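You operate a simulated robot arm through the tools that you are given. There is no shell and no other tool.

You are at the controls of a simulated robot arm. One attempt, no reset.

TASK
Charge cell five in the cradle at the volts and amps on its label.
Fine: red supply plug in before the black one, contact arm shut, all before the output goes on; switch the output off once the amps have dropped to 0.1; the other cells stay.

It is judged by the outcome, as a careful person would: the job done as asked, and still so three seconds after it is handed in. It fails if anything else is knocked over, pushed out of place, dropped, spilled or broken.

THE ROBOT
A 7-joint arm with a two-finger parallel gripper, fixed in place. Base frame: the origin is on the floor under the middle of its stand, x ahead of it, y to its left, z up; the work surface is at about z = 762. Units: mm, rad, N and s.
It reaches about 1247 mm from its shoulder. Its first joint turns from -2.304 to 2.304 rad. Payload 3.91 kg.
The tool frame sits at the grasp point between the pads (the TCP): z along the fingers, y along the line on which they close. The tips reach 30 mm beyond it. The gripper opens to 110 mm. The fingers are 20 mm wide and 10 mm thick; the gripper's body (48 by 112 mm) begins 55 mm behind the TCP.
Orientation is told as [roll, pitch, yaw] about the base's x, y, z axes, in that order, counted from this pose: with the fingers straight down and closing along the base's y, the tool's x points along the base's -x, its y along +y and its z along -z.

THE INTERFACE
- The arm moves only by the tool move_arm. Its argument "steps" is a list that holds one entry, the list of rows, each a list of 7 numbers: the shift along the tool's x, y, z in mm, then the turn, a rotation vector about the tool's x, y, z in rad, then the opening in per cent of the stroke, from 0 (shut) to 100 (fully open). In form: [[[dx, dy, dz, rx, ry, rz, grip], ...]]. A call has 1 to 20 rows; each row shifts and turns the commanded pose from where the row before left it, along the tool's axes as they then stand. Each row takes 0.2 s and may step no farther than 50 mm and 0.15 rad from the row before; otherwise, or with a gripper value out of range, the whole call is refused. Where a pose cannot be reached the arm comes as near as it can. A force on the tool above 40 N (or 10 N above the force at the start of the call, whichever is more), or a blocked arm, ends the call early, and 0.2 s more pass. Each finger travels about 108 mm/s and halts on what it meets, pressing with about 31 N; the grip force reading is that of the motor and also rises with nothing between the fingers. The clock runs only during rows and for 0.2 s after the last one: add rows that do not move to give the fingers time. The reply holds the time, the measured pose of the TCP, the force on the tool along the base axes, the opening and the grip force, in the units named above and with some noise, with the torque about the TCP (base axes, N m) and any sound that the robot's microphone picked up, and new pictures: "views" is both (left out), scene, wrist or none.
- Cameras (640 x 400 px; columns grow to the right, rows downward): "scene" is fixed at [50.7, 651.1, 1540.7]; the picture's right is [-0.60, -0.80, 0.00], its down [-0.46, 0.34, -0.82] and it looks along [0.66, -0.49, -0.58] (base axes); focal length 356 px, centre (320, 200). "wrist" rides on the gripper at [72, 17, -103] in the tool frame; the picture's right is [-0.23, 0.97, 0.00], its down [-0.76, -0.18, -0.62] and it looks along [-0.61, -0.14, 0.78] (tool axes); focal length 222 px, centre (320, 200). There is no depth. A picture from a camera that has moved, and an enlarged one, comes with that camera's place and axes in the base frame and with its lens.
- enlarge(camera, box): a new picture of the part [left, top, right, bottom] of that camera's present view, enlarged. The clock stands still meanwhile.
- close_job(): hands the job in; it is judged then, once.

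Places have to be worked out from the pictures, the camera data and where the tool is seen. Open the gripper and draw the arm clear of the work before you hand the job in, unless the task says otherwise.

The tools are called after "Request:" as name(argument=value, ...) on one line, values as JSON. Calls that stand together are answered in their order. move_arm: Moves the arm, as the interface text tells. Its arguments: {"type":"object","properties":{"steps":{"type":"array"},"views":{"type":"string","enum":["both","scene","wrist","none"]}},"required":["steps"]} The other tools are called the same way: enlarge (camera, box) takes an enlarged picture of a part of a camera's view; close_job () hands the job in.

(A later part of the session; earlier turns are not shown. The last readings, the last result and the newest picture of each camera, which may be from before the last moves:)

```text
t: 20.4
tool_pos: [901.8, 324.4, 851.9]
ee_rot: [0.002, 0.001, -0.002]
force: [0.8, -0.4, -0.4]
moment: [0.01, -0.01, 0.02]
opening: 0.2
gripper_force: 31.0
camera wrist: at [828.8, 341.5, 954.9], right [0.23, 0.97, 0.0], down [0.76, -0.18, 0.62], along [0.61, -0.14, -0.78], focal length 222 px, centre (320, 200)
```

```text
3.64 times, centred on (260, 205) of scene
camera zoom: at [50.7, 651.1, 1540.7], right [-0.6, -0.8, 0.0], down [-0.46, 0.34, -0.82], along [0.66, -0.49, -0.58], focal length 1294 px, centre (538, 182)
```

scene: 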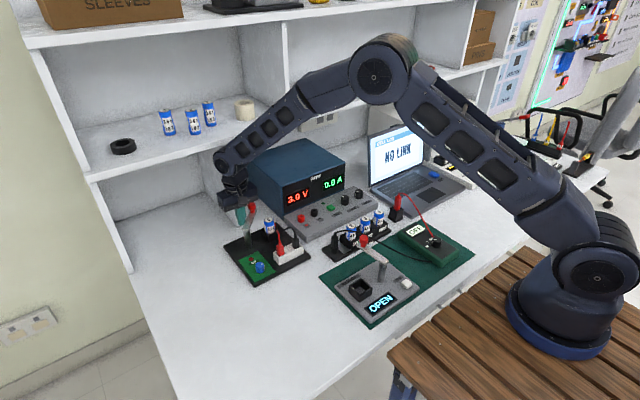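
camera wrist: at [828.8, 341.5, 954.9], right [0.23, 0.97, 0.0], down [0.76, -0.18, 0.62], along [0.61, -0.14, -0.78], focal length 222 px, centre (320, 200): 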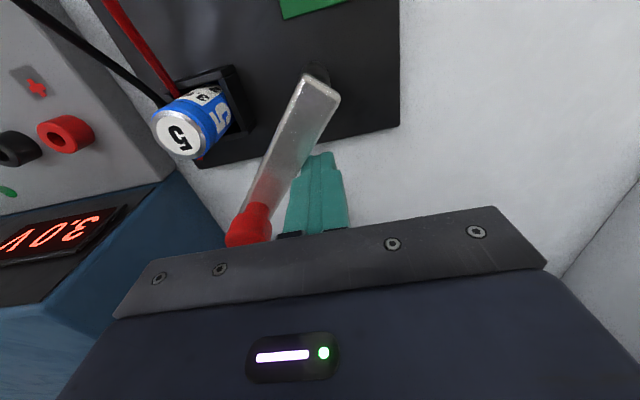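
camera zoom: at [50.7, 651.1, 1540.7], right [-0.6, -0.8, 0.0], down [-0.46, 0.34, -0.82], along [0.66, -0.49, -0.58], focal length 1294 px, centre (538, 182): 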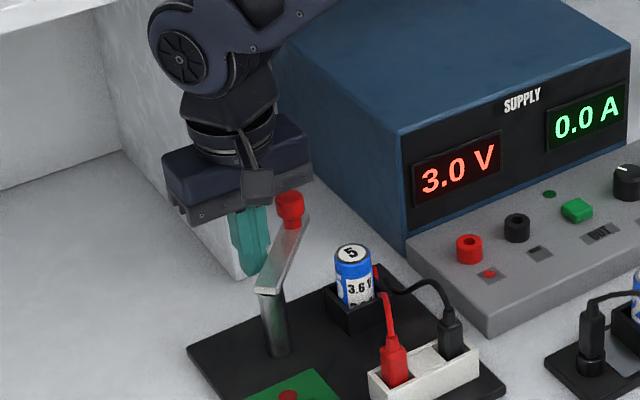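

The bar swings freely ahead of the fingers. I continue the arc and pause before the end.

Request:
move_arm(steps=[[[1.5, -5.7, 0, 0, 0, 0, 0], [2.2, -5.4, 0, 0, 0, 0, 0], [2.8, -5.1, 0, 0, 0, 0, 0], [3.5, -4.7, 0, 0, 0, 0, 0], [4.1, -4.2, 0, 0, 0, 0, 0]]])

Request:
enlarge(camera="scene", box=[225, 170, 315, 260])

Request:
enlarge(camera="wrist", box=[220, 60, 420, 240])

```text
t: 21.6
tool_pos: [887.7, 298.3, 852.5]
ee_rot: [-0.001, 0.0, 0.0]
force: [0.5, 0.1, 0.1]
moment: [0.01, 0.01, -0.03]
opening: 0.0
gripper_force: 30.9
camera wrist: at [815.1, 316.0, 955.3], right [0.23, 0.97, 0.0], down [0.76, -0.18, 0.62], along [0.61, -0.14, -0.78], focal length 222 px, centre (320, 200)
```

scene: 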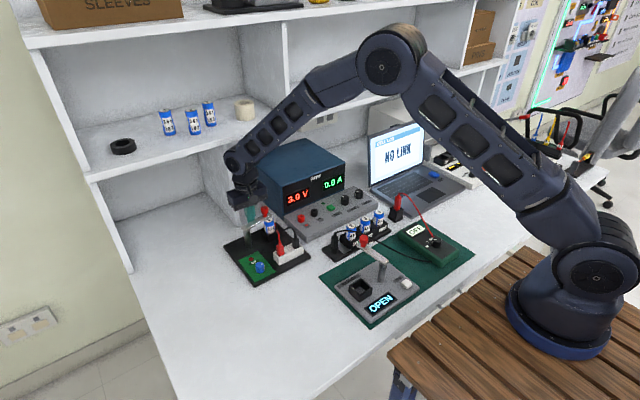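
wrist: 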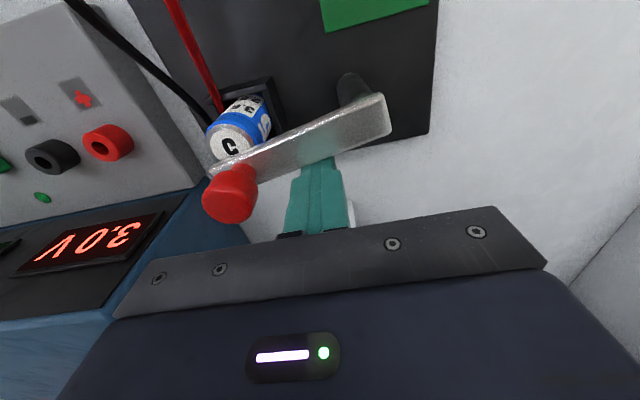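

```text
4.44 times, centred on (270, 215) of scene
camera zoom: at [50.7, 651.1, 1540.7], right [-0.6, -0.8, 0.0], down [-0.46, 0.34, -0.82], along [0.66, -0.49, -0.58], focal length 1581 px, centre (542, 133)
```

zoom: 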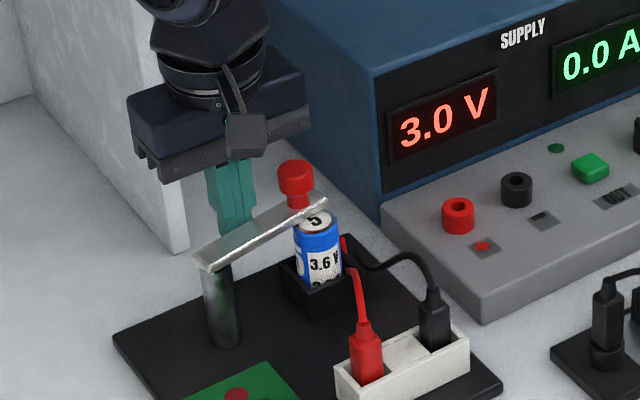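

```text
2.22 times, centred on (320, 150) of wrist
camera zoom: at [815.1, 316.0, 955.3], right [0.23, 0.97, 0.0], down [0.76, -0.18, 0.62], along [0.61, -0.14, -0.78], focal length 494 px, centre (320, 311)
```

zoom: 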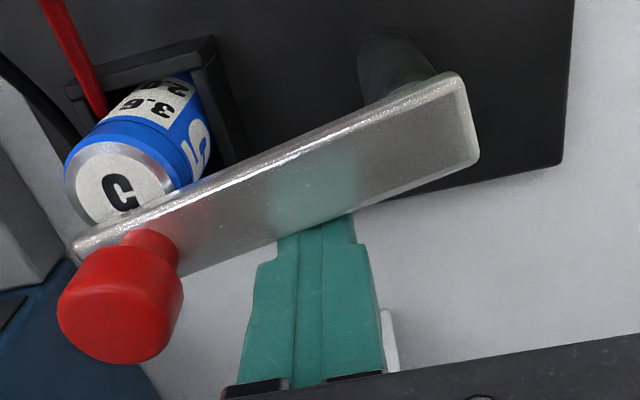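

The bar now overhangs the cell's edge with clearance; roughly 15° remain. I continue with the last arc steps.

Request:
move_arm(steps=[[[2.3, -1.8, 0, 0, 0, 0, 0], [2.3, -1.8, 0, 0, 0, 0, 0], [2.6, -1.6, 0, 0, 0, 0, 0], [2.7, -1.6, 0, 0, 0, 0, 0]]])

Request:
enlarge(camera="scene", box=[225, 170, 315, 260])

Request:
enlarge(camera="wrist", box=[220, 60, 420, 240])

```text
t: 22.6
tool_pos: [880.3, 292.8, 853.2]
ee_rot: [0.003, -0.007, -0.001]
force: [35.0, 13.1, -3.4]
moment: [0.24, -0.4, -0.2]
opening: 0.3
gripper_force: 31.1
camera wrist: at [807.5, 309.8, 955.2], right [0.23, 0.97, 0.0], down [0.76, -0.18, 0.63], along [0.61, -0.14, -0.78], focal length 222 px, centre (320, 200)
```

scene: 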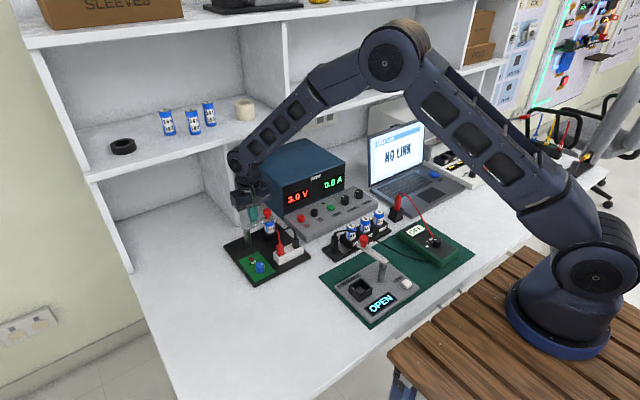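
wrist: 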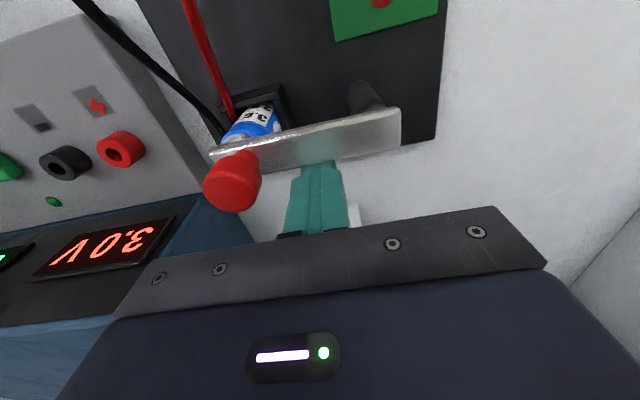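

```text
4.44 times, centred on (270, 215) of scene
camera zoom: at [50.7, 651.1, 1540.7], right [-0.6, -0.8, 0.0], down [-0.46, 0.34, -0.82], along [0.66, -0.49, -0.58], focal length 1581 px, centre (542, 133)
```

zoom: 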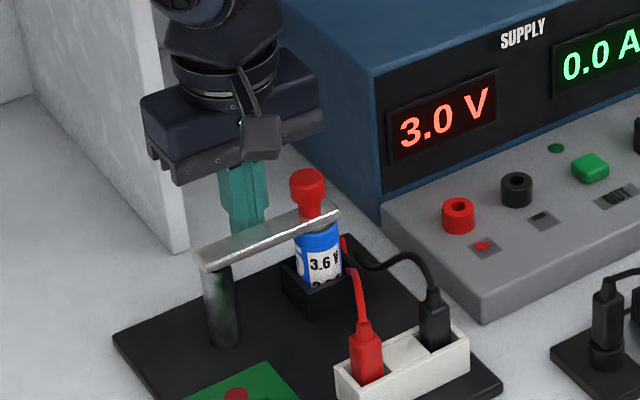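

```text
2.22 times, centred on (320, 150) of wrist
camera zoom: at [807.5, 309.8, 955.2], right [0.23, 0.97, 0.0], down [0.76, -0.18, 0.63], along [0.61, -0.14, -0.78], focal length 494 px, centre (320, 311)
```

zoom: 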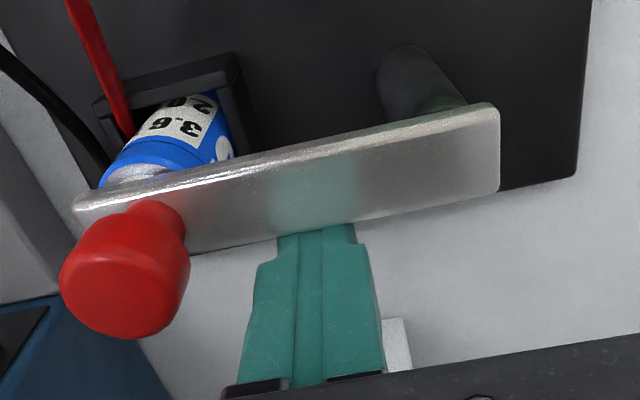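

A firm stop was reached (35 N) with the knob directly above the cell, so the arm is shut. I back off at once, rise and look.

Request:
move_arm(steps=[[[-6, 3, 0, 0, 0, 0, 0], [-10, 5, 0, 0, 0, 0, 0], [0, 0, -30, 0, 0, 0, 0], [0, 0, -40, 0, 0, 0, 0], [20, 0, -35, 0, 0, 0, 0], [45, -10, 0, 0, 0, 0, 30], [45, -10, 0, 0, 0, 0, 50], [0, 0, 0, 0, 0, 0, 50]]])

Request:
enlarge(camera="scene", box=[225, 180, 315, 290])

Request:
enlarge(camera="wrist", box=[220, 10, 420, 210])

```text
t: 24.4
tool_pos: [783.7, 278.3, 957.3]
ee_rot: [0.0, 0.001, -0.001]
force: [0.9, -0.2, 0.0]
moment: [-0.01, -0.02, 0.02]
opening: 55.0
gripper_force: 0.1
camera wrist: at [711.1, 296.5, 1059.5], right [0.23, 0.97, 0.0], down [0.76, -0.18, 0.62], along [0.61, -0.14, -0.78], focal length 222 px, centre (320, 200)
```

scene: 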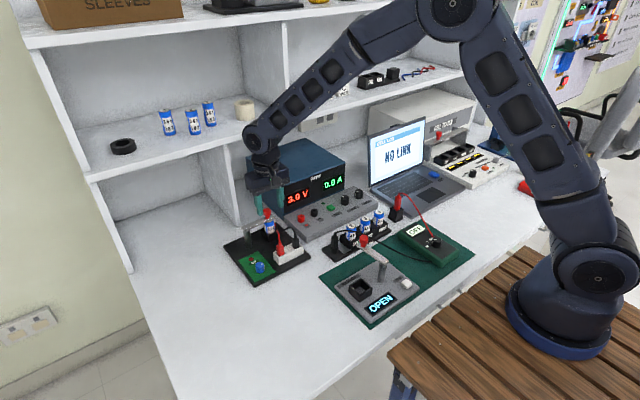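
wrist: 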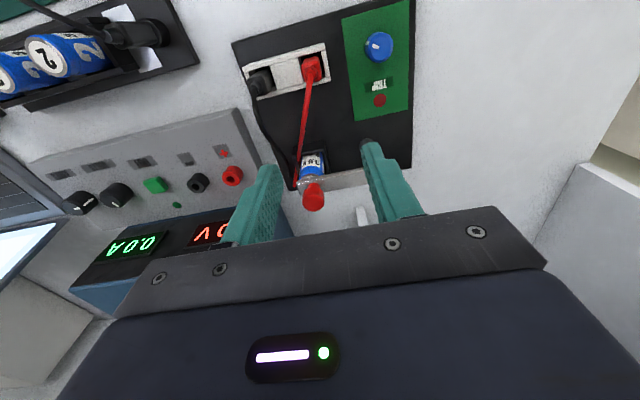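

```text
3.64 times, centred on (270, 235) of scene
camera zoom: at [50.7, 651.1, 1540.7], right [-0.6, -0.8, 0.0], down [-0.46, 0.34, -0.82], along [0.66, -0.49, -0.58], focal length 1294 px, centre (502, 73)
```

zoom: 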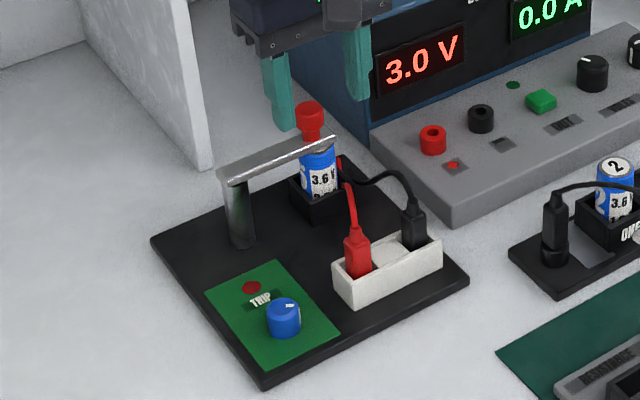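

```text
2.00 times, centred on (320, 110) of wrist
camera zoom: at [711.1, 296.5, 1059.5], right [0.23, 0.97, 0.0], down [0.76, -0.18, 0.62], along [0.61, -0.14, -0.78], focal length 444 px, centre (320, 380)
```

zoom: 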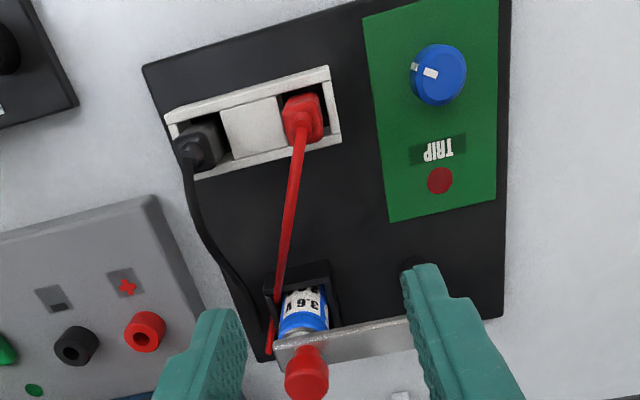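

The contact arm lies across the cell and the board hasn't moved. Now the red plug: I enlarge both views of plugs and sockets to measure them.

Request:
enlarge(camera="wrist", box=[235, 30, 345, 110])

Request:
enlarge(camera="scene", box=[300, 225, 350, 265])

Request:
enlarge(camera="wrist", box=[150, 130, 260, 220])

Request:
enlarge(camera="scene", box=[285, 180, 385, 240])

```text
5.00 times, centred on (290, 70) of wrist
camera zoom: at [711.1, 296.5, 1059.5], right [0.23, 0.97, 0.0], down [0.76, -0.18, 0.62], along [0.61, -0.14, -0.78], focal length 1111 px, centre (470, 850)
```

zoom: 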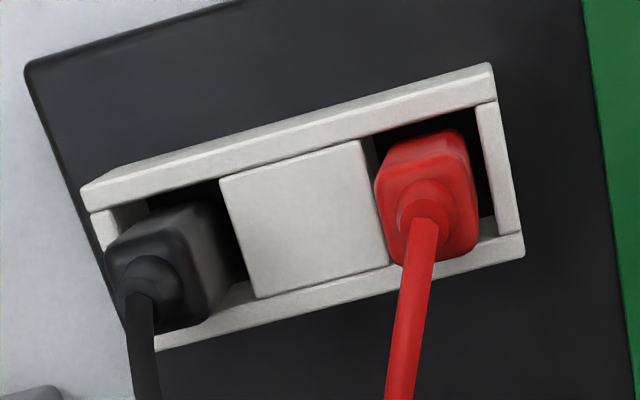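

```text
10.00 times, centred on (325, 245) of scene
camera zoom: at [50.7, 651.1, 1540.7], right [-0.6, -0.8, 0.0], down [-0.46, 0.34, -0.82], along [0.66, -0.49, -0.58], focal length 3558 px, centre (270, -250)
```

zoom: 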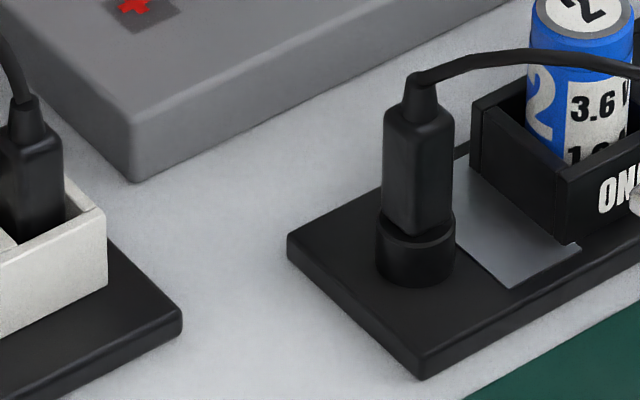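

```text
4.44 times, centred on (205, 175) of wrist
camera zoom: at [711.1, 296.5, 1059.5], right [0.23, 0.97, 0.0], down [0.76, -0.18, 0.62], along [0.61, -0.14, -0.78], focal length 987 px, centre (831, 311)
```

zoom: 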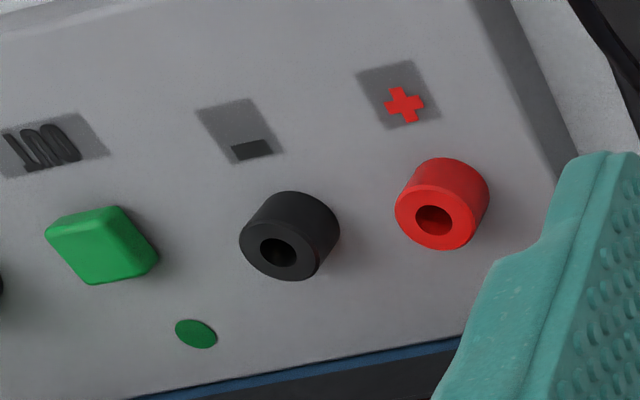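

```text
6.40 times, centred on (335, 210) of scene
camera zoom: at [50.7, 651.1, 1540.7], right [-0.6, -0.8, 0.0], down [-0.46, 0.34, -0.82], along [0.66, -0.49, -0.58], focal length 2277 px, centre (224, 136)
```

zoom: 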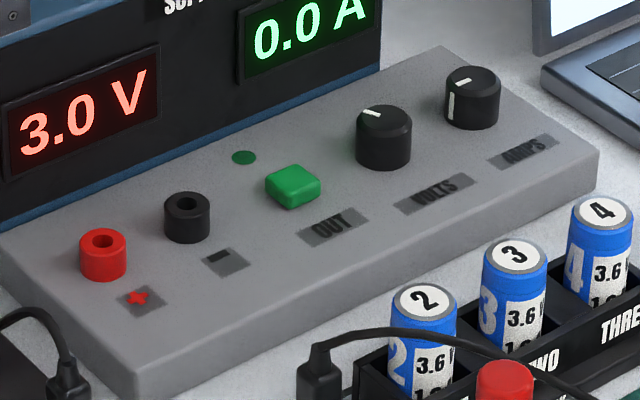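

Triangulation agrees well: red socket hole at (841.5, 144, 812), black at about (841.5, 90, 812), red plug at (742, 281) with its body top near z = 830 and the holder rim near 794. I move above the red plug with the fingers half open.

Request:
move_arm(steps=[[[20, 1.4, 0, 0, 0, 0, 45], [21.5, 1.3, 0, 0, 0, 0, 45], [0, 0, 40, 0, 0, 0, 45], [0, 0, 30, 0, 0, 0, 45], [0, 0, 0, 0, 0, 0, 45]]])

Request:
enlarge(camera="wrist", box=[260, 80, 380, 220])

Request:
enlarge(camera="scene", box=[240, 190, 330, 290])

```text
t: 25.6
tool_pos: [742.6, 283.3, 887.4]
ee_rot: [0.001, 0.0, 0.0]
force: [-0.5, 0.4, 0.5]
moment: [0.03, -0.01, 0.02]
opening: 49.4
gripper_force: 0.1
camera wrist: at [669.8, 300.0, 989.5], right [0.23, 0.97, 0.0], down [0.76, -0.18, 0.62], along [0.61, -0.14, -0.78], focal length 222 px, centre (320, 200)
```

scene: 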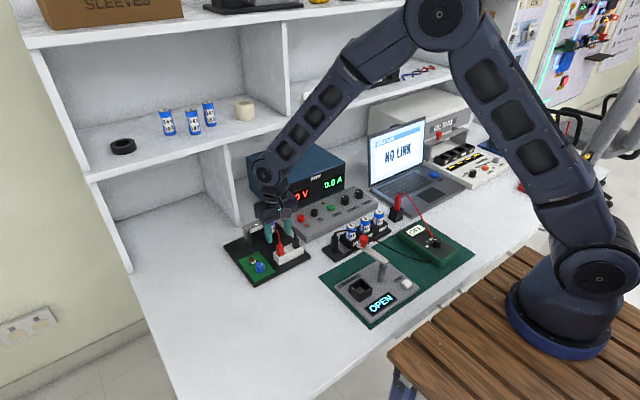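
wrist: 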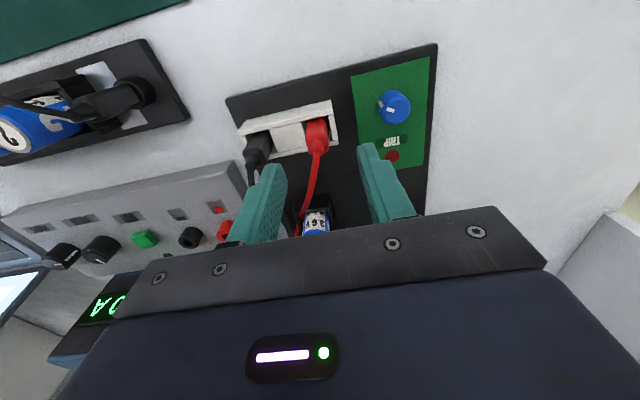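

```text
2.86 times, centred on (320, 150) of wrist
camera zoom: at [669.8, 300.0, 989.5], right [0.23, 0.97, 0.0], down [0.76, -0.18, 0.62], along [0.61, -0.14, -0.78], focal length 635 px, centre (320, 343)
```

zoom: 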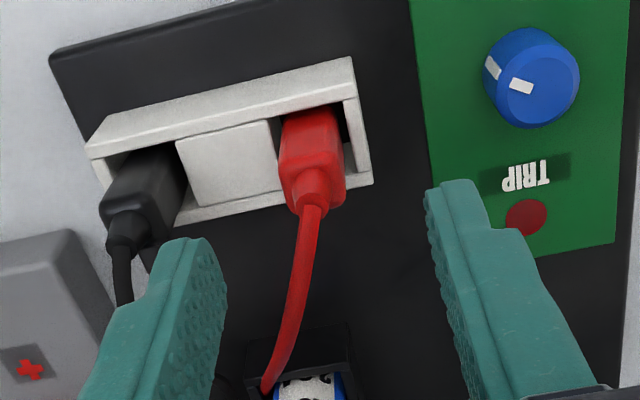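

```text
4.00 times, centred on (285, 240) of scene
camera zoom: at [50.7, 651.1, 1540.7], right [-0.6, -0.8, 0.0], down [-0.46, 0.34, -0.82], along [0.66, -0.49, -0.58], focal length 1423 px, centre (460, 40)
```

zoom: 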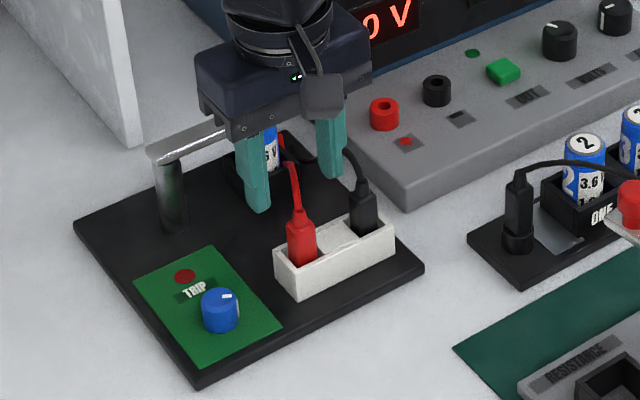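

The plug is about 1.5 mm to −y of the TCP. I correct, descend so the tips stay just above the holder rim, and close on the plug body.

Request:
move_arm(steps=[[[0, -1.5, 20, 0, 0, 0, 45], [0, 0, 20, 0, 0, 0, 45], [0, 0, 17, 0, 0, 0, 45], [0, 0, 0, 0, 0, 0, 45], [0, 0, 0, 0, 0, 0, 5], [0, 0, 0, 0, 0, 0, 5], [0, 0, 0, 0, 0, 0, 5]]])

Request:
enlarge(camera="wrist", box=[260, 80, 380, 220])

Request:
enlarge(camera="scene", box=[260, 210, 330, 270])

```text
t: 27.2
tool_pos: [742.3, 282.3, 830.3]
ee_rot: [-0.001, 0.001, -0.002]
force: [0.2, -1.1, -0.8]
moment: [0.0, -0.01, -0.03]
opening: 16.7
gripper_force: 30.8
camera wrist: at [669.7, 299.6, 933.0], right [0.23, 0.97, 0.0], down [0.76, -0.18, 0.62], along [0.61, -0.14, -0.78], focal length 222 px, centre (320, 200)
```

scene: 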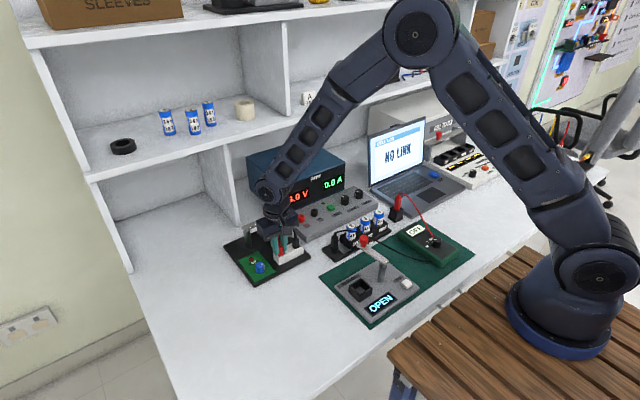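
wrist: 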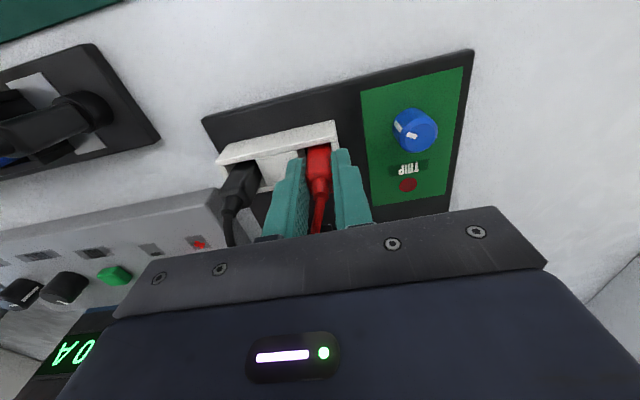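

```text
2.86 times, centred on (320, 150) of wrist
camera zoom: at [669.7, 299.6, 933.0], right [0.23, 0.97, 0.0], down [0.76, -0.18, 0.62], along [0.61, -0.14, -0.78], focal length 635 px, centre (320, 343)
```

zoom: 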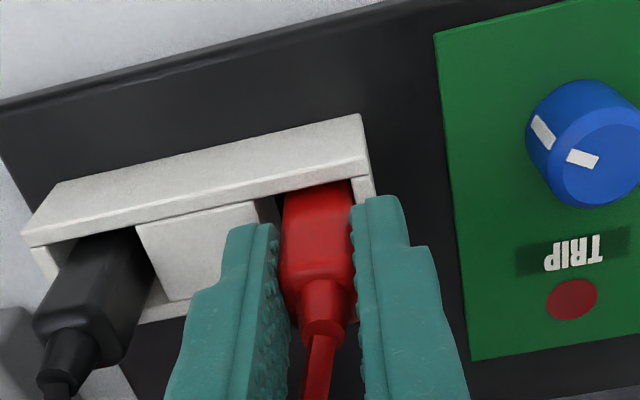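

```text
6.67 times, centred on (295, 240) of scene
camera zoom: at [50.7, 651.1, 1540.7], right [-0.6, -0.8, 0.0], down [-0.46, 0.34, -0.82], along [0.66, -0.49, -0.58], focal length 2372 px, centre (487, -67)
```

zoom: 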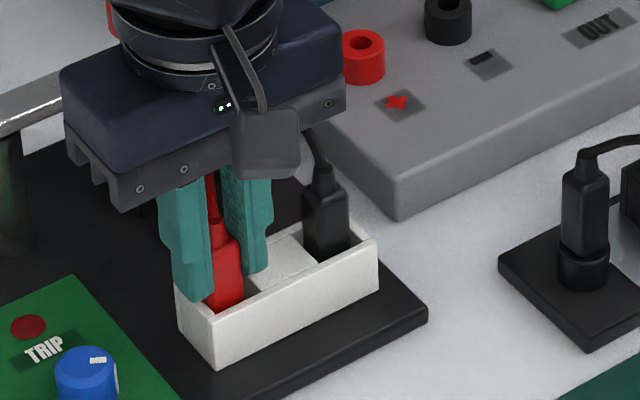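

The red plug is gripped (16.7 mm). I lift it straight up out of the holder and look at its pin.

Request:
move_arm(steps=[[[0, 0, -10, 0, 0, 0, 5], [0, 0, -15, 0, 0, 0, 5], [0, 0, -25, 0, 0, 0, 5], [0, 0, -40, 0, 0, 0, 5], [0, 0, -20, 0, 0, 0, 5], [0, 0, 0, 0, 0, 0, 5]]])

Request:
enlarge(camera="wrist", box=[260, 80, 380, 220])

Request:
enlarge(camera="scene", box=[240, 170, 330, 270])

```text
t: 28.6
tool_pos: [742.5, 280.9, 940.5]
ee_rot: [0.0, 0.001, 0.0]
force: [-0.1, 0.8, 0.4]
moment: [-0.02, 0.01, -0.01]
opening: 17.0
gripper_force: 31.1
camera wrist: at [669.7, 299.2, 1043.2], right [0.23, 0.97, 0.0], down [0.76, -0.18, 0.62], along [0.61, -0.14, -0.78], focal length 222 px, centre (320, 200)
```

scene: 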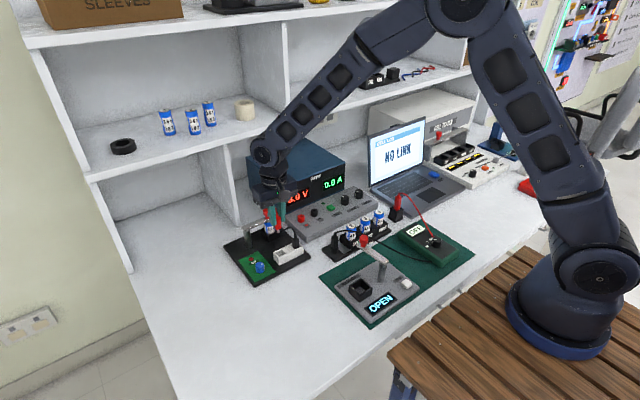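
wrist: 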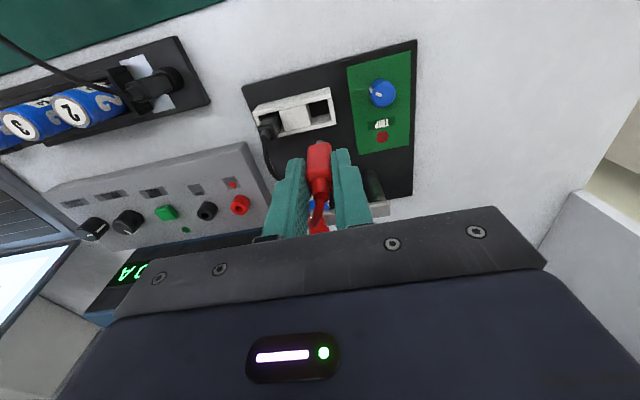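

```text
2.86 times, centred on (320, 150) of wrist
camera zoom: at [669.7, 299.2, 1043.2], right [0.23, 0.97, 0.0], down [0.76, -0.18, 0.62], along [0.61, -0.14, -0.78], focal length 635 px, centre (320, 343)
```

zoom: 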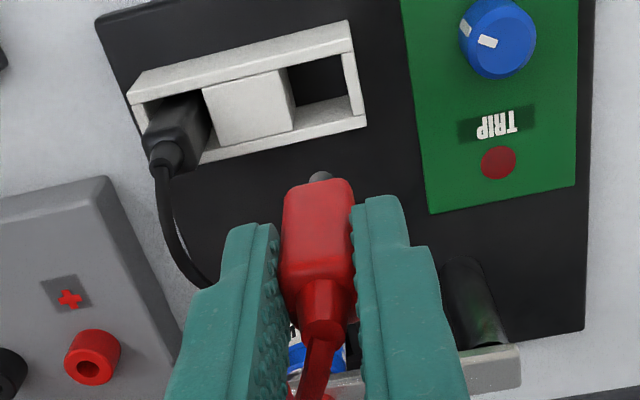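

```text
4.00 times, centred on (285, 220) of scene
camera zoom: at [50.7, 651.1, 1540.7], right [-0.6, -0.8, 0.0], down [-0.46, 0.34, -0.82], along [0.66, -0.49, -0.58], focal length 1423 px, centre (460, 120)
```

zoom: 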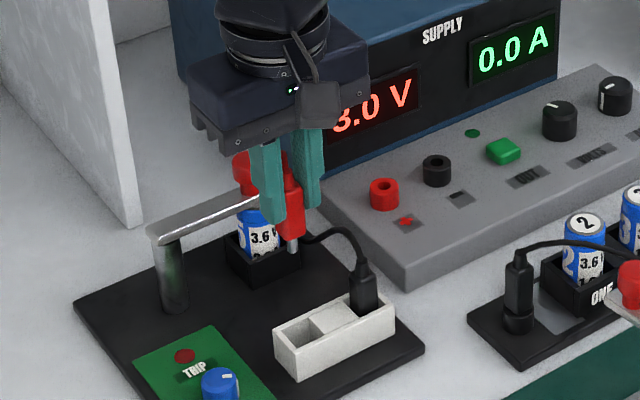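

The plug came out cleanly; its metal pin shows below the body. I enlarge it to find the pin's exact offset from the TCP.

Request:
enlarge(camera="wrist", box=[300, 125, 345, 170])

Request:
enlarge(camera="scene", box=[285, 200, 325, 240])

```text
8.89 times, centred on (322, 148) of wrist
camera zoom: at [669.7, 299.2, 1043.2], right [0.23, 0.97, 0.0], down [0.76, -0.18, 0.62], along [0.61, -0.14, -0.78], focal length 1974 px, centre (298, 667)
```

zoom: 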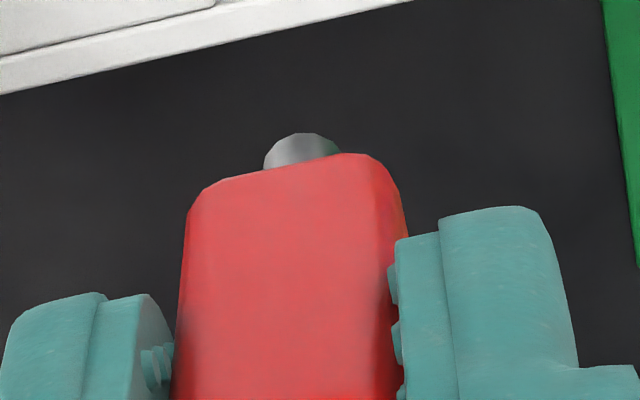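

```text
10.00 times, centred on (305, 220) of scene
camera zoom: at [50.7, 651.1, 1540.7], right [-0.6, -0.8, 0.0], down [-0.46, 0.34, -0.82], along [0.66, -0.49, -0.58], focal length 3558 px, centre (470, 0)
```

zoom: 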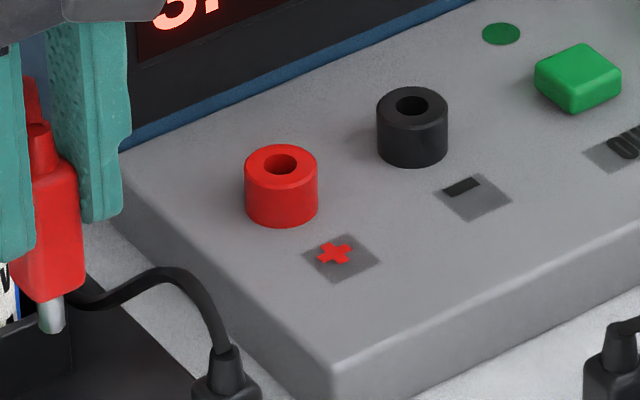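

The pin (≈6.5 mm) is on the TCP axis within about half a millimetre, tip ~61 mm below it; the socket hole is ~10 mm wide. I carry the plug over the red socket at a safe height and check.

Request:
move_arm(steps=[[[-24.5, -34.2, 0, 0, 0, 0, 5], [-24.5, -34.2, 0, 0, 0, 0, 5], [-24.5, -34.2, 0, 0, 0, 0, 5], [-24.5, -34.2, 0, 0, 0, 0, 5], [0, 0, 20, 0, 0, 0, 5], [0, 0, 10, 0, 0, 0, 5], [0, 0, 0, 0, 0, 0, 5]]])

Request:
enlarge(camera="wrist", box=[280, 90, 360, 170])

Request:
enlarge(camera="scene", box=[270, 180, 330, 240])

```text
t: 30.2
tool_pos: [838.8, 143.0, 910.4]
ee_rot: [0.001, 0.0, -0.001]
force: [-0.4, 0.4, -0.2]
moment: [-0.01, -0.02, 0.0]
opening: 16.8
gripper_force: 31.4
camera wrist: at [767.0, 162.4, 1014.0], right [0.23, 0.97, 0.0], down [0.76, -0.18, 0.62], along [0.61, -0.14, -0.78], focal length 222 px, centre (320, 200)
```

scene: 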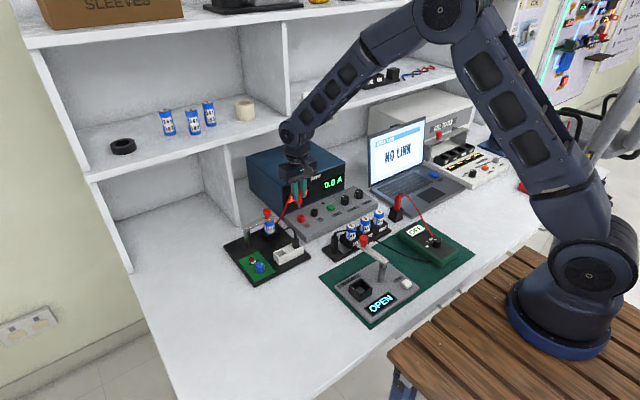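
wrist: 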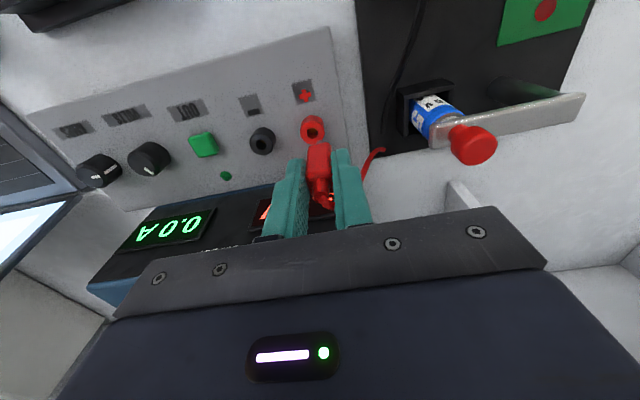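

```text
5.00 times, centred on (320, 130) of wrist
camera zoom: at [767.0, 162.4, 1014.0], right [0.23, 0.97, 0.0], down [0.76, -0.18, 0.62], along [0.61, -0.14, -0.78], focal length 1111 px, centre (320, 550)
```

zoom: 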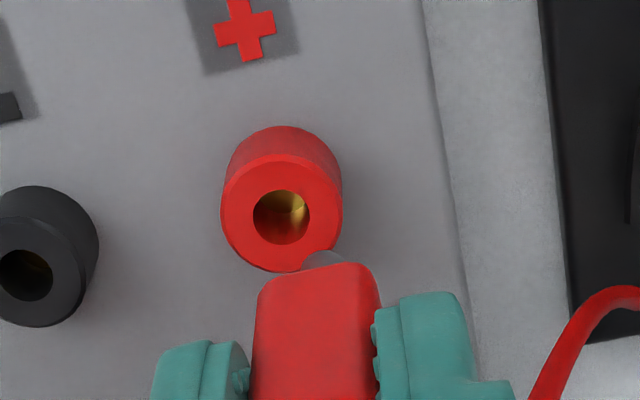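

```text
6.67 times, centred on (300, 210) of scene
camera zoom: at [50.7, 651.1, 1540.7], right [-0.6, -0.8, 0.0], down [-0.46, 0.34, -0.82], along [0.66, -0.49, -0.58], focal length 2372 px, centre (453, 133)
```

zoom: 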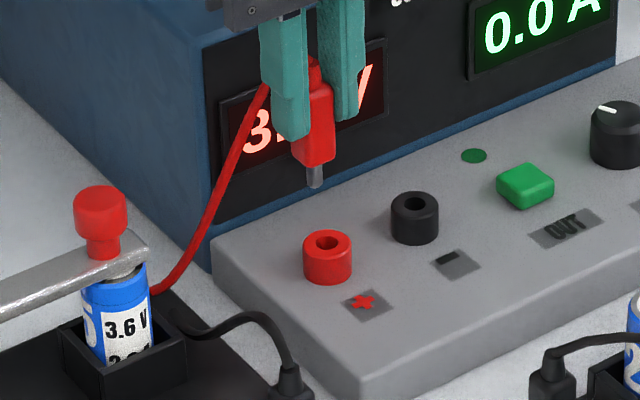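

Near-vertical measurement shows the hole is about +5 mm in x and −8 mm in y from the pin (my earlier far estimate was off by camera rounding). I shift by that and lower partway to recheck.

Request:
move_arm(steps=[[[-4.7, -8.3, 0, 0, 0, 0, 5], [0, 0, 15, 0, 0, 0, 5], [0, 0, 8, 0, 0, 0, 5], [0, 0, 0, 0, 0, 0, 5]]])

Request:
enlarge(camera="wrist", box=[290, 100, 350, 160])

Request:
enlarge(camera="scene", box=[280, 190, 320, 230])

```text
t: 31.2
tool_pos: [845.1, 136.0, 887.4]
ee_rot: [0.001, -0.001, 0.0]
force: [0.3, 0.3, -1.3]
moment: [-0.03, 0.02, 0.06]
opening: 17.0
gripper_force: 30.8
camera wrist: at [772.6, 154.1, 990.1], right [0.23, 0.97, 0.0], down [0.76, -0.18, 0.62], along [0.61, -0.14, -0.78], focal length 222 px, centre (320, 200)
```

scene: 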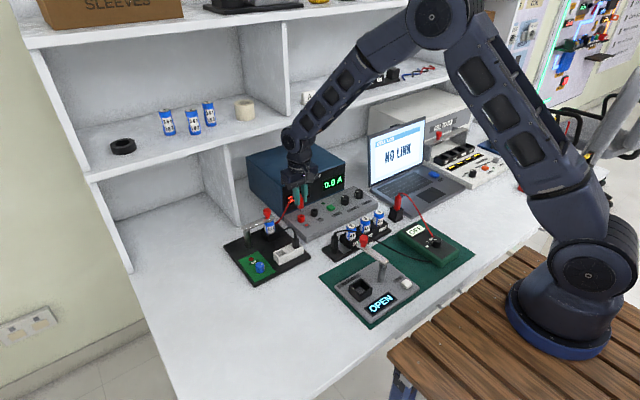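
wrist: 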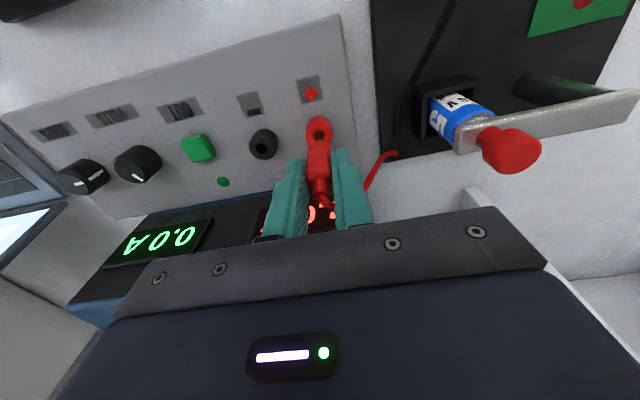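

```text
6.67 times, centred on (320, 130) of wrist
camera zoom: at [772.6, 154.1, 990.1], right [0.23, 0.97, 0.0], down [0.76, -0.18, 0.62], along [0.61, -0.14, -0.78], focal length 1481 px, centre (320, 667)
```

zoom: 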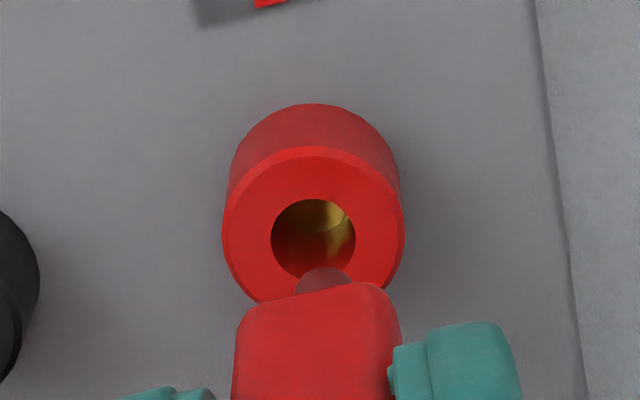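

```text
10.00 times, centred on (300, 210) of scene
camera zoom: at [50.7, 651.1, 1540.7], right [-0.6, -0.8, 0.0], down [-0.46, 0.34, -0.82], along [0.66, -0.49, -0.58], focal length 3558 px, centre (520, 100)
```

zoom: 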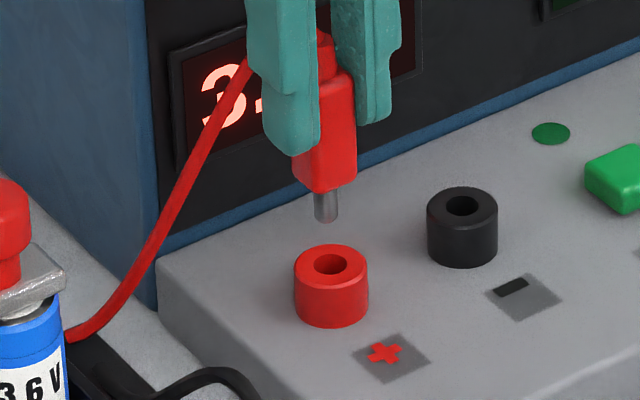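

Nearly aligned: the hole is about 1 mm to −x and −y of the pin, pin tip ~18 mm above. I make that correction and lower until the tip should be entering.

Request:
move_arm(steps=[[[0.9, -0.9, 5, 0, 0, 0, 5], [0, 0, 5, 0, 0, 0, 5], [0, 0, 4, 0, 0, 0, 5], [0, 0, 0, 0, 0, 0, 5]]], views="wrist")

Request:
enlarge(camera="wrist", box=[290, 110, 350, 170])

Request:
enlarge(camera="scene", box=[280, 190, 320, 230])

```text
t: 32.2
tool_pos: [843.9, 134.5, 873.2]
ee_rot: [0.0, -0.001, -0.001]
force: [0.5, 0.6, 0.2]
moment: [-0.01, 0.0, 0.0]
opening: 16.7
gripper_force: 31.0
camera wrist: at [771.3, 152.9, 976.4], right [0.23, 0.97, 0.0], down [0.76, -0.18, 0.62], along [0.61, -0.14, -0.78], focal length 222 px, centre (320, 200)
```

wrist: 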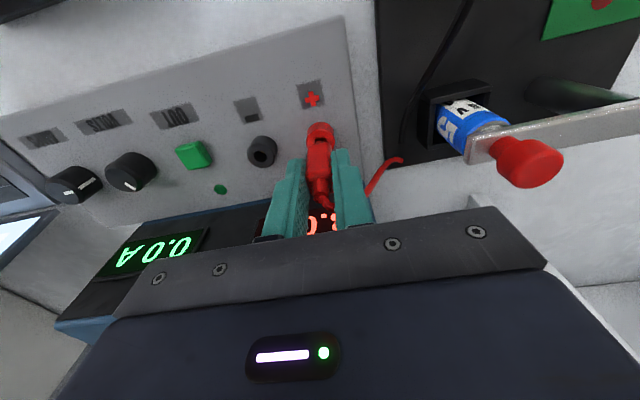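

```text
6.67 times, centred on (320, 140) of wrist
camera zoom: at [771.3, 152.9, 976.4], right [0.23, 0.97, 0.0], down [0.76, -0.18, 0.62], along [0.61, -0.14, -0.78], focal length 1481 px, centre (320, 600)
```

zoom: 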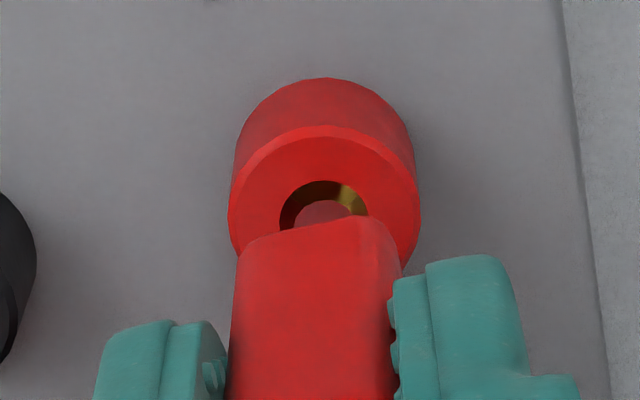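

```text
10.00 times, centred on (300, 210) of scene
camera zoom: at [50.7, 651.1, 1540.7], right [-0.6, -0.8, 0.0], down [-0.46, 0.34, -0.82], along [0.66, -0.49, -0.58], focal length 3558 px, centre (520, 100)
```

zoom: 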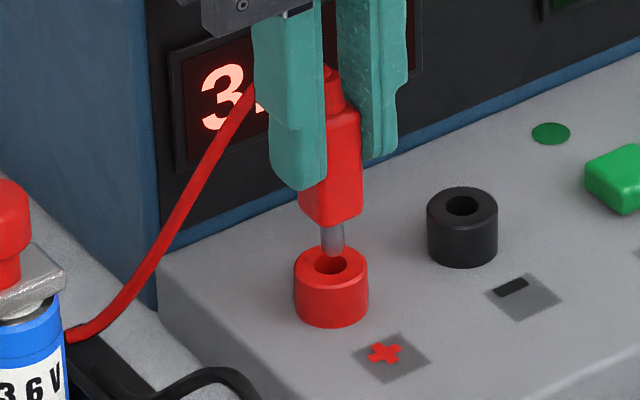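

Pin and hole line up within a millimetre in both views. I lower in small steps to insert.

Request:
move_arm(steps=[[[0, 0, 3, 0, 0, 0, 5], [0, 0, 3, 0, 0, 0, 5], [0, 0, 3, 0, 0, 0, 5], [0, 0, 2, 0, 0, 0, 5]]], views="wrist")

Request:
enlarge(camera="scene", box=[280, 190, 320, 230])

```text
t: 33.2
tool_pos: [843.6, 134.8, 864.3]
ee_rot: [0.002, -0.002, 0.0]
force: [0.7, 0.0, 27.7]
moment: [-0.09, -0.02, 0.02]
opening: 16.9
gripper_force: 30.5
camera wrist: at [771.5, 152.8, 966.8], right [0.23, 0.97, 0.0], down [0.76, -0.18, 0.63], along [0.61, -0.14, -0.78], focal length 222 px, centre (320, 200)
```

wrist: 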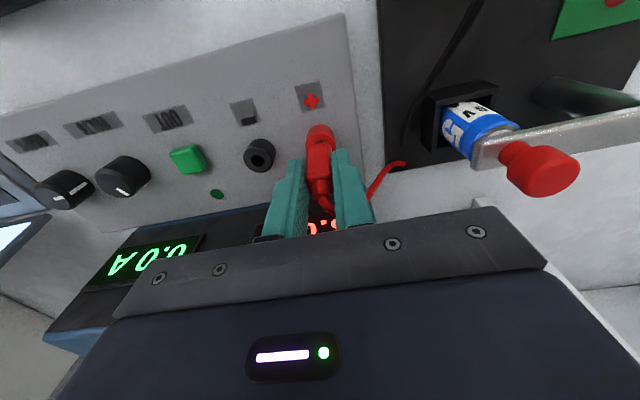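

```text
10.00 times, centred on (300, 210) of scene
camera zoom: at [50.7, 651.1, 1540.7], right [-0.6, -0.8, 0.0], down [-0.46, 0.34, -0.82], along [0.66, -0.49, -0.58], focal length 3558 px, centre (520, 100)
```

zoom: 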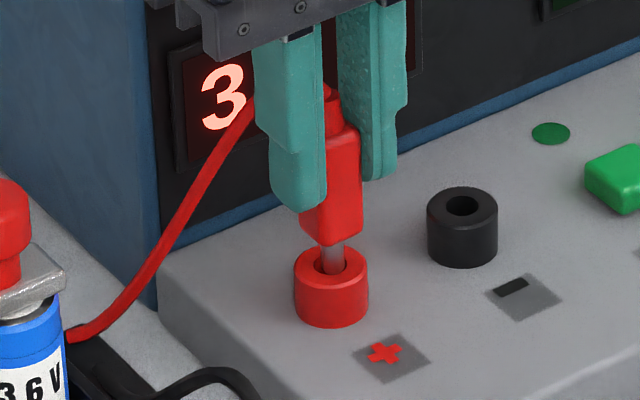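

There is 28 N of resistance with the tip just inside the hole. I look closely before pushing further.

Request:
enlarge(camera="wrist", box=[295, 110, 345, 160])

Request:
enlarge(camera="scene", box=[290, 205, 314, 229])

```text
8.00 times, centred on (320, 135) of wrist
camera zoom: at [771.5, 152.8, 966.8], right [0.23, 0.97, 0.0], down [0.76, -0.18, 0.63], along [0.61, -0.14, -0.78], focal length 1777 px, centre (320, 720)
```

zoom: 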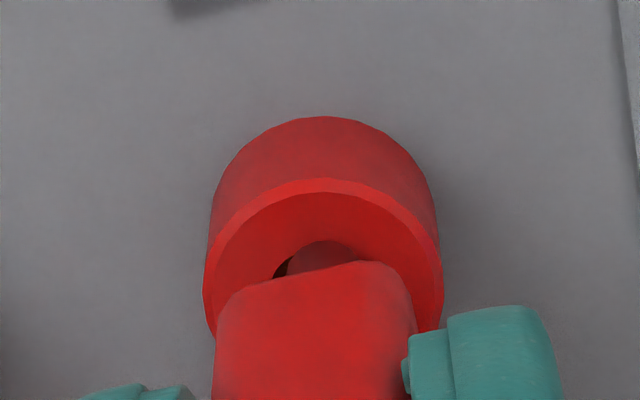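

```text
16.00 times, centred on (302, 217) of scene
camera zoom: at [50.7, 651.1, 1540.7], right [-0.6, -0.8, 0.0], down [-0.46, 0.34, -0.82], along [0.66, -0.49, -0.58], focal length 5693 px, centre (608, -72)
```

zoom: 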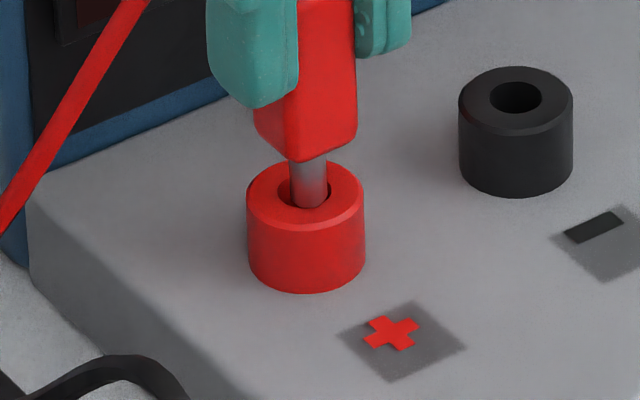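

Comparing rim and pin, the tip is touching the hole's robot-side edge, about 2 mm short in x. I lift a little, shift +x 1.9 mm and look again.

Request:
move_arm(steps=[[[0, 0, -6, 0, 0, 0, 5], [-1.9, -0.2, -2, 0, 0, 0, 5], [0, 0, 0, 0, 0, 0, 5]]], views="wrist")

Request:
enlarge(camera="wrist", box=[295, 110, 345, 160])

Request:
enlarge(camera="scene", box=[290, 205, 314, 229])

```text
t: 34.0
tool_pos: [844.5, 135.9, 869.9]
ee_rot: [0.001, -0.001, 0.0]
force: [0.5, 0.8, 0.4]
moment: [-0.04, 0.02, 0.01]
opening: 16.6
gripper_force: 31.1
camera wrist: at [773.0, 152.5, 972.8], right [0.23, 0.97, 0.0], down [0.76, -0.18, 0.62], along [0.61, -0.14, -0.78], focal length 222 px, centre (320, 200)
```

wrist: 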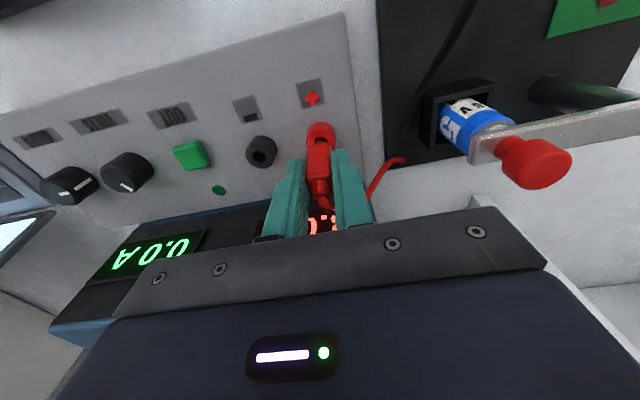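

```text
8.00 times, centred on (320, 135) of wrist
camera zoom: at [773.0, 152.5, 972.8], right [0.23, 0.97, 0.0], down [0.76, -0.18, 0.62], along [0.61, -0.14, -0.78], focal length 1777 px, centre (320, 720)
```

zoom: 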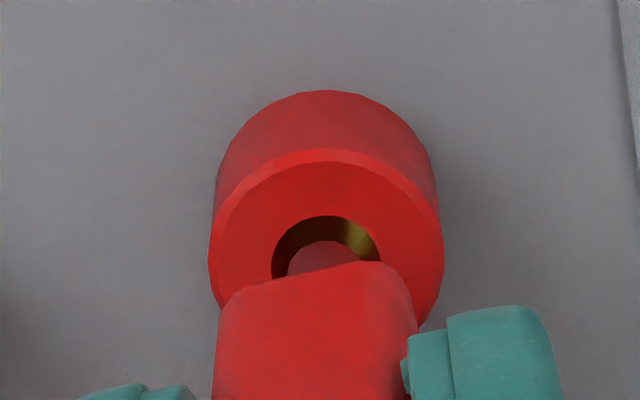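

```text
16.00 times, centred on (302, 217) of scene
camera zoom: at [50.7, 651.1, 1540.7], right [-0.6, -0.8, 0.0], down [-0.46, 0.34, -0.82], along [0.66, -0.49, -0.58], focal length 5693 px, centre (608, -72)
```

zoom: 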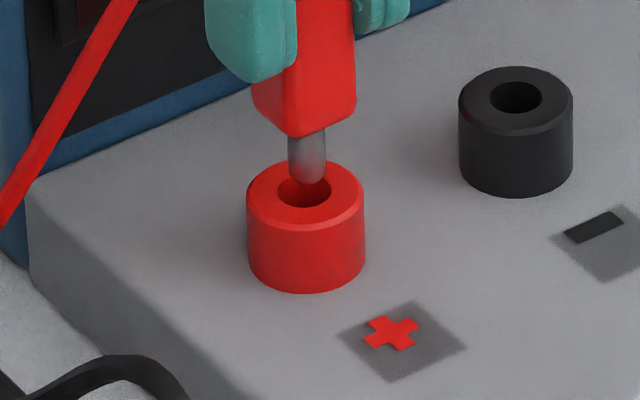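

Both views now agree: the pin is centred over the hole, tip ~2 mm above the rim. I lower again in small steps.

Request:
move_arm(steps=[[[0, 0, 2, 0, 0, 0, 5], [0, 0, 2, 0, 0, 0, 5], [0, 0, 2, 0, 0, 0, 5]]], views="none")

Request:
enlarge(camera="scene", box=[290, 205, 314, 229])

Request:
enlarge(camera="wrist", box=[295, 110, 345, 160])

```text
t: 34.8
tool_pos: [844.6, 135.4, 863.5]
ee_rot: [0.0, 0.001, 0.001]
force: [-0.6, -1.0, 2.7]
moment: [0.01, 0.08, 0.02]
opening: 16.8
gripper_force: 31.1
```

```text
16.00 times, centred on (302, 217) of scene
camera zoom: at [50.7, 651.1, 1540.7], right [-0.6, -0.8, 0.0], down [-0.46, 0.34, -0.82], along [0.66, -0.49, -0.58], focal length 5693 px, centre (608, -72)
```

zoom: 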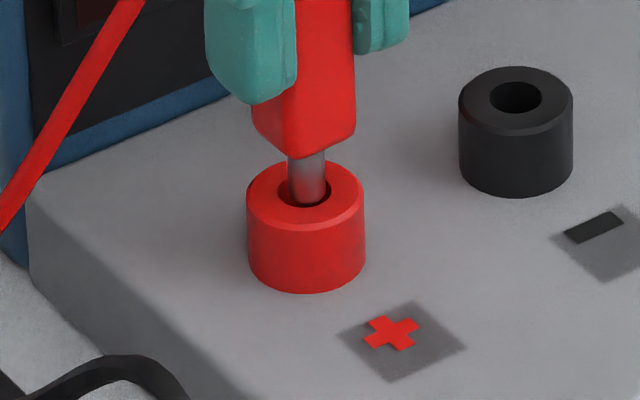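

```text
8.00 times, centred on (320, 135) of wrist
camera zoom: at [773.1, 152.6, 967.2], right [0.23, 0.97, 0.0], down [0.76, -0.18, 0.62], along [0.61, -0.14, -0.78], focal length 1777 px, centre (320, 720)
```

zoom: 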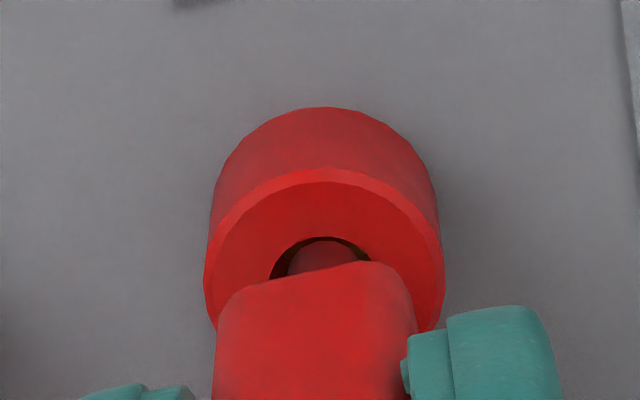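

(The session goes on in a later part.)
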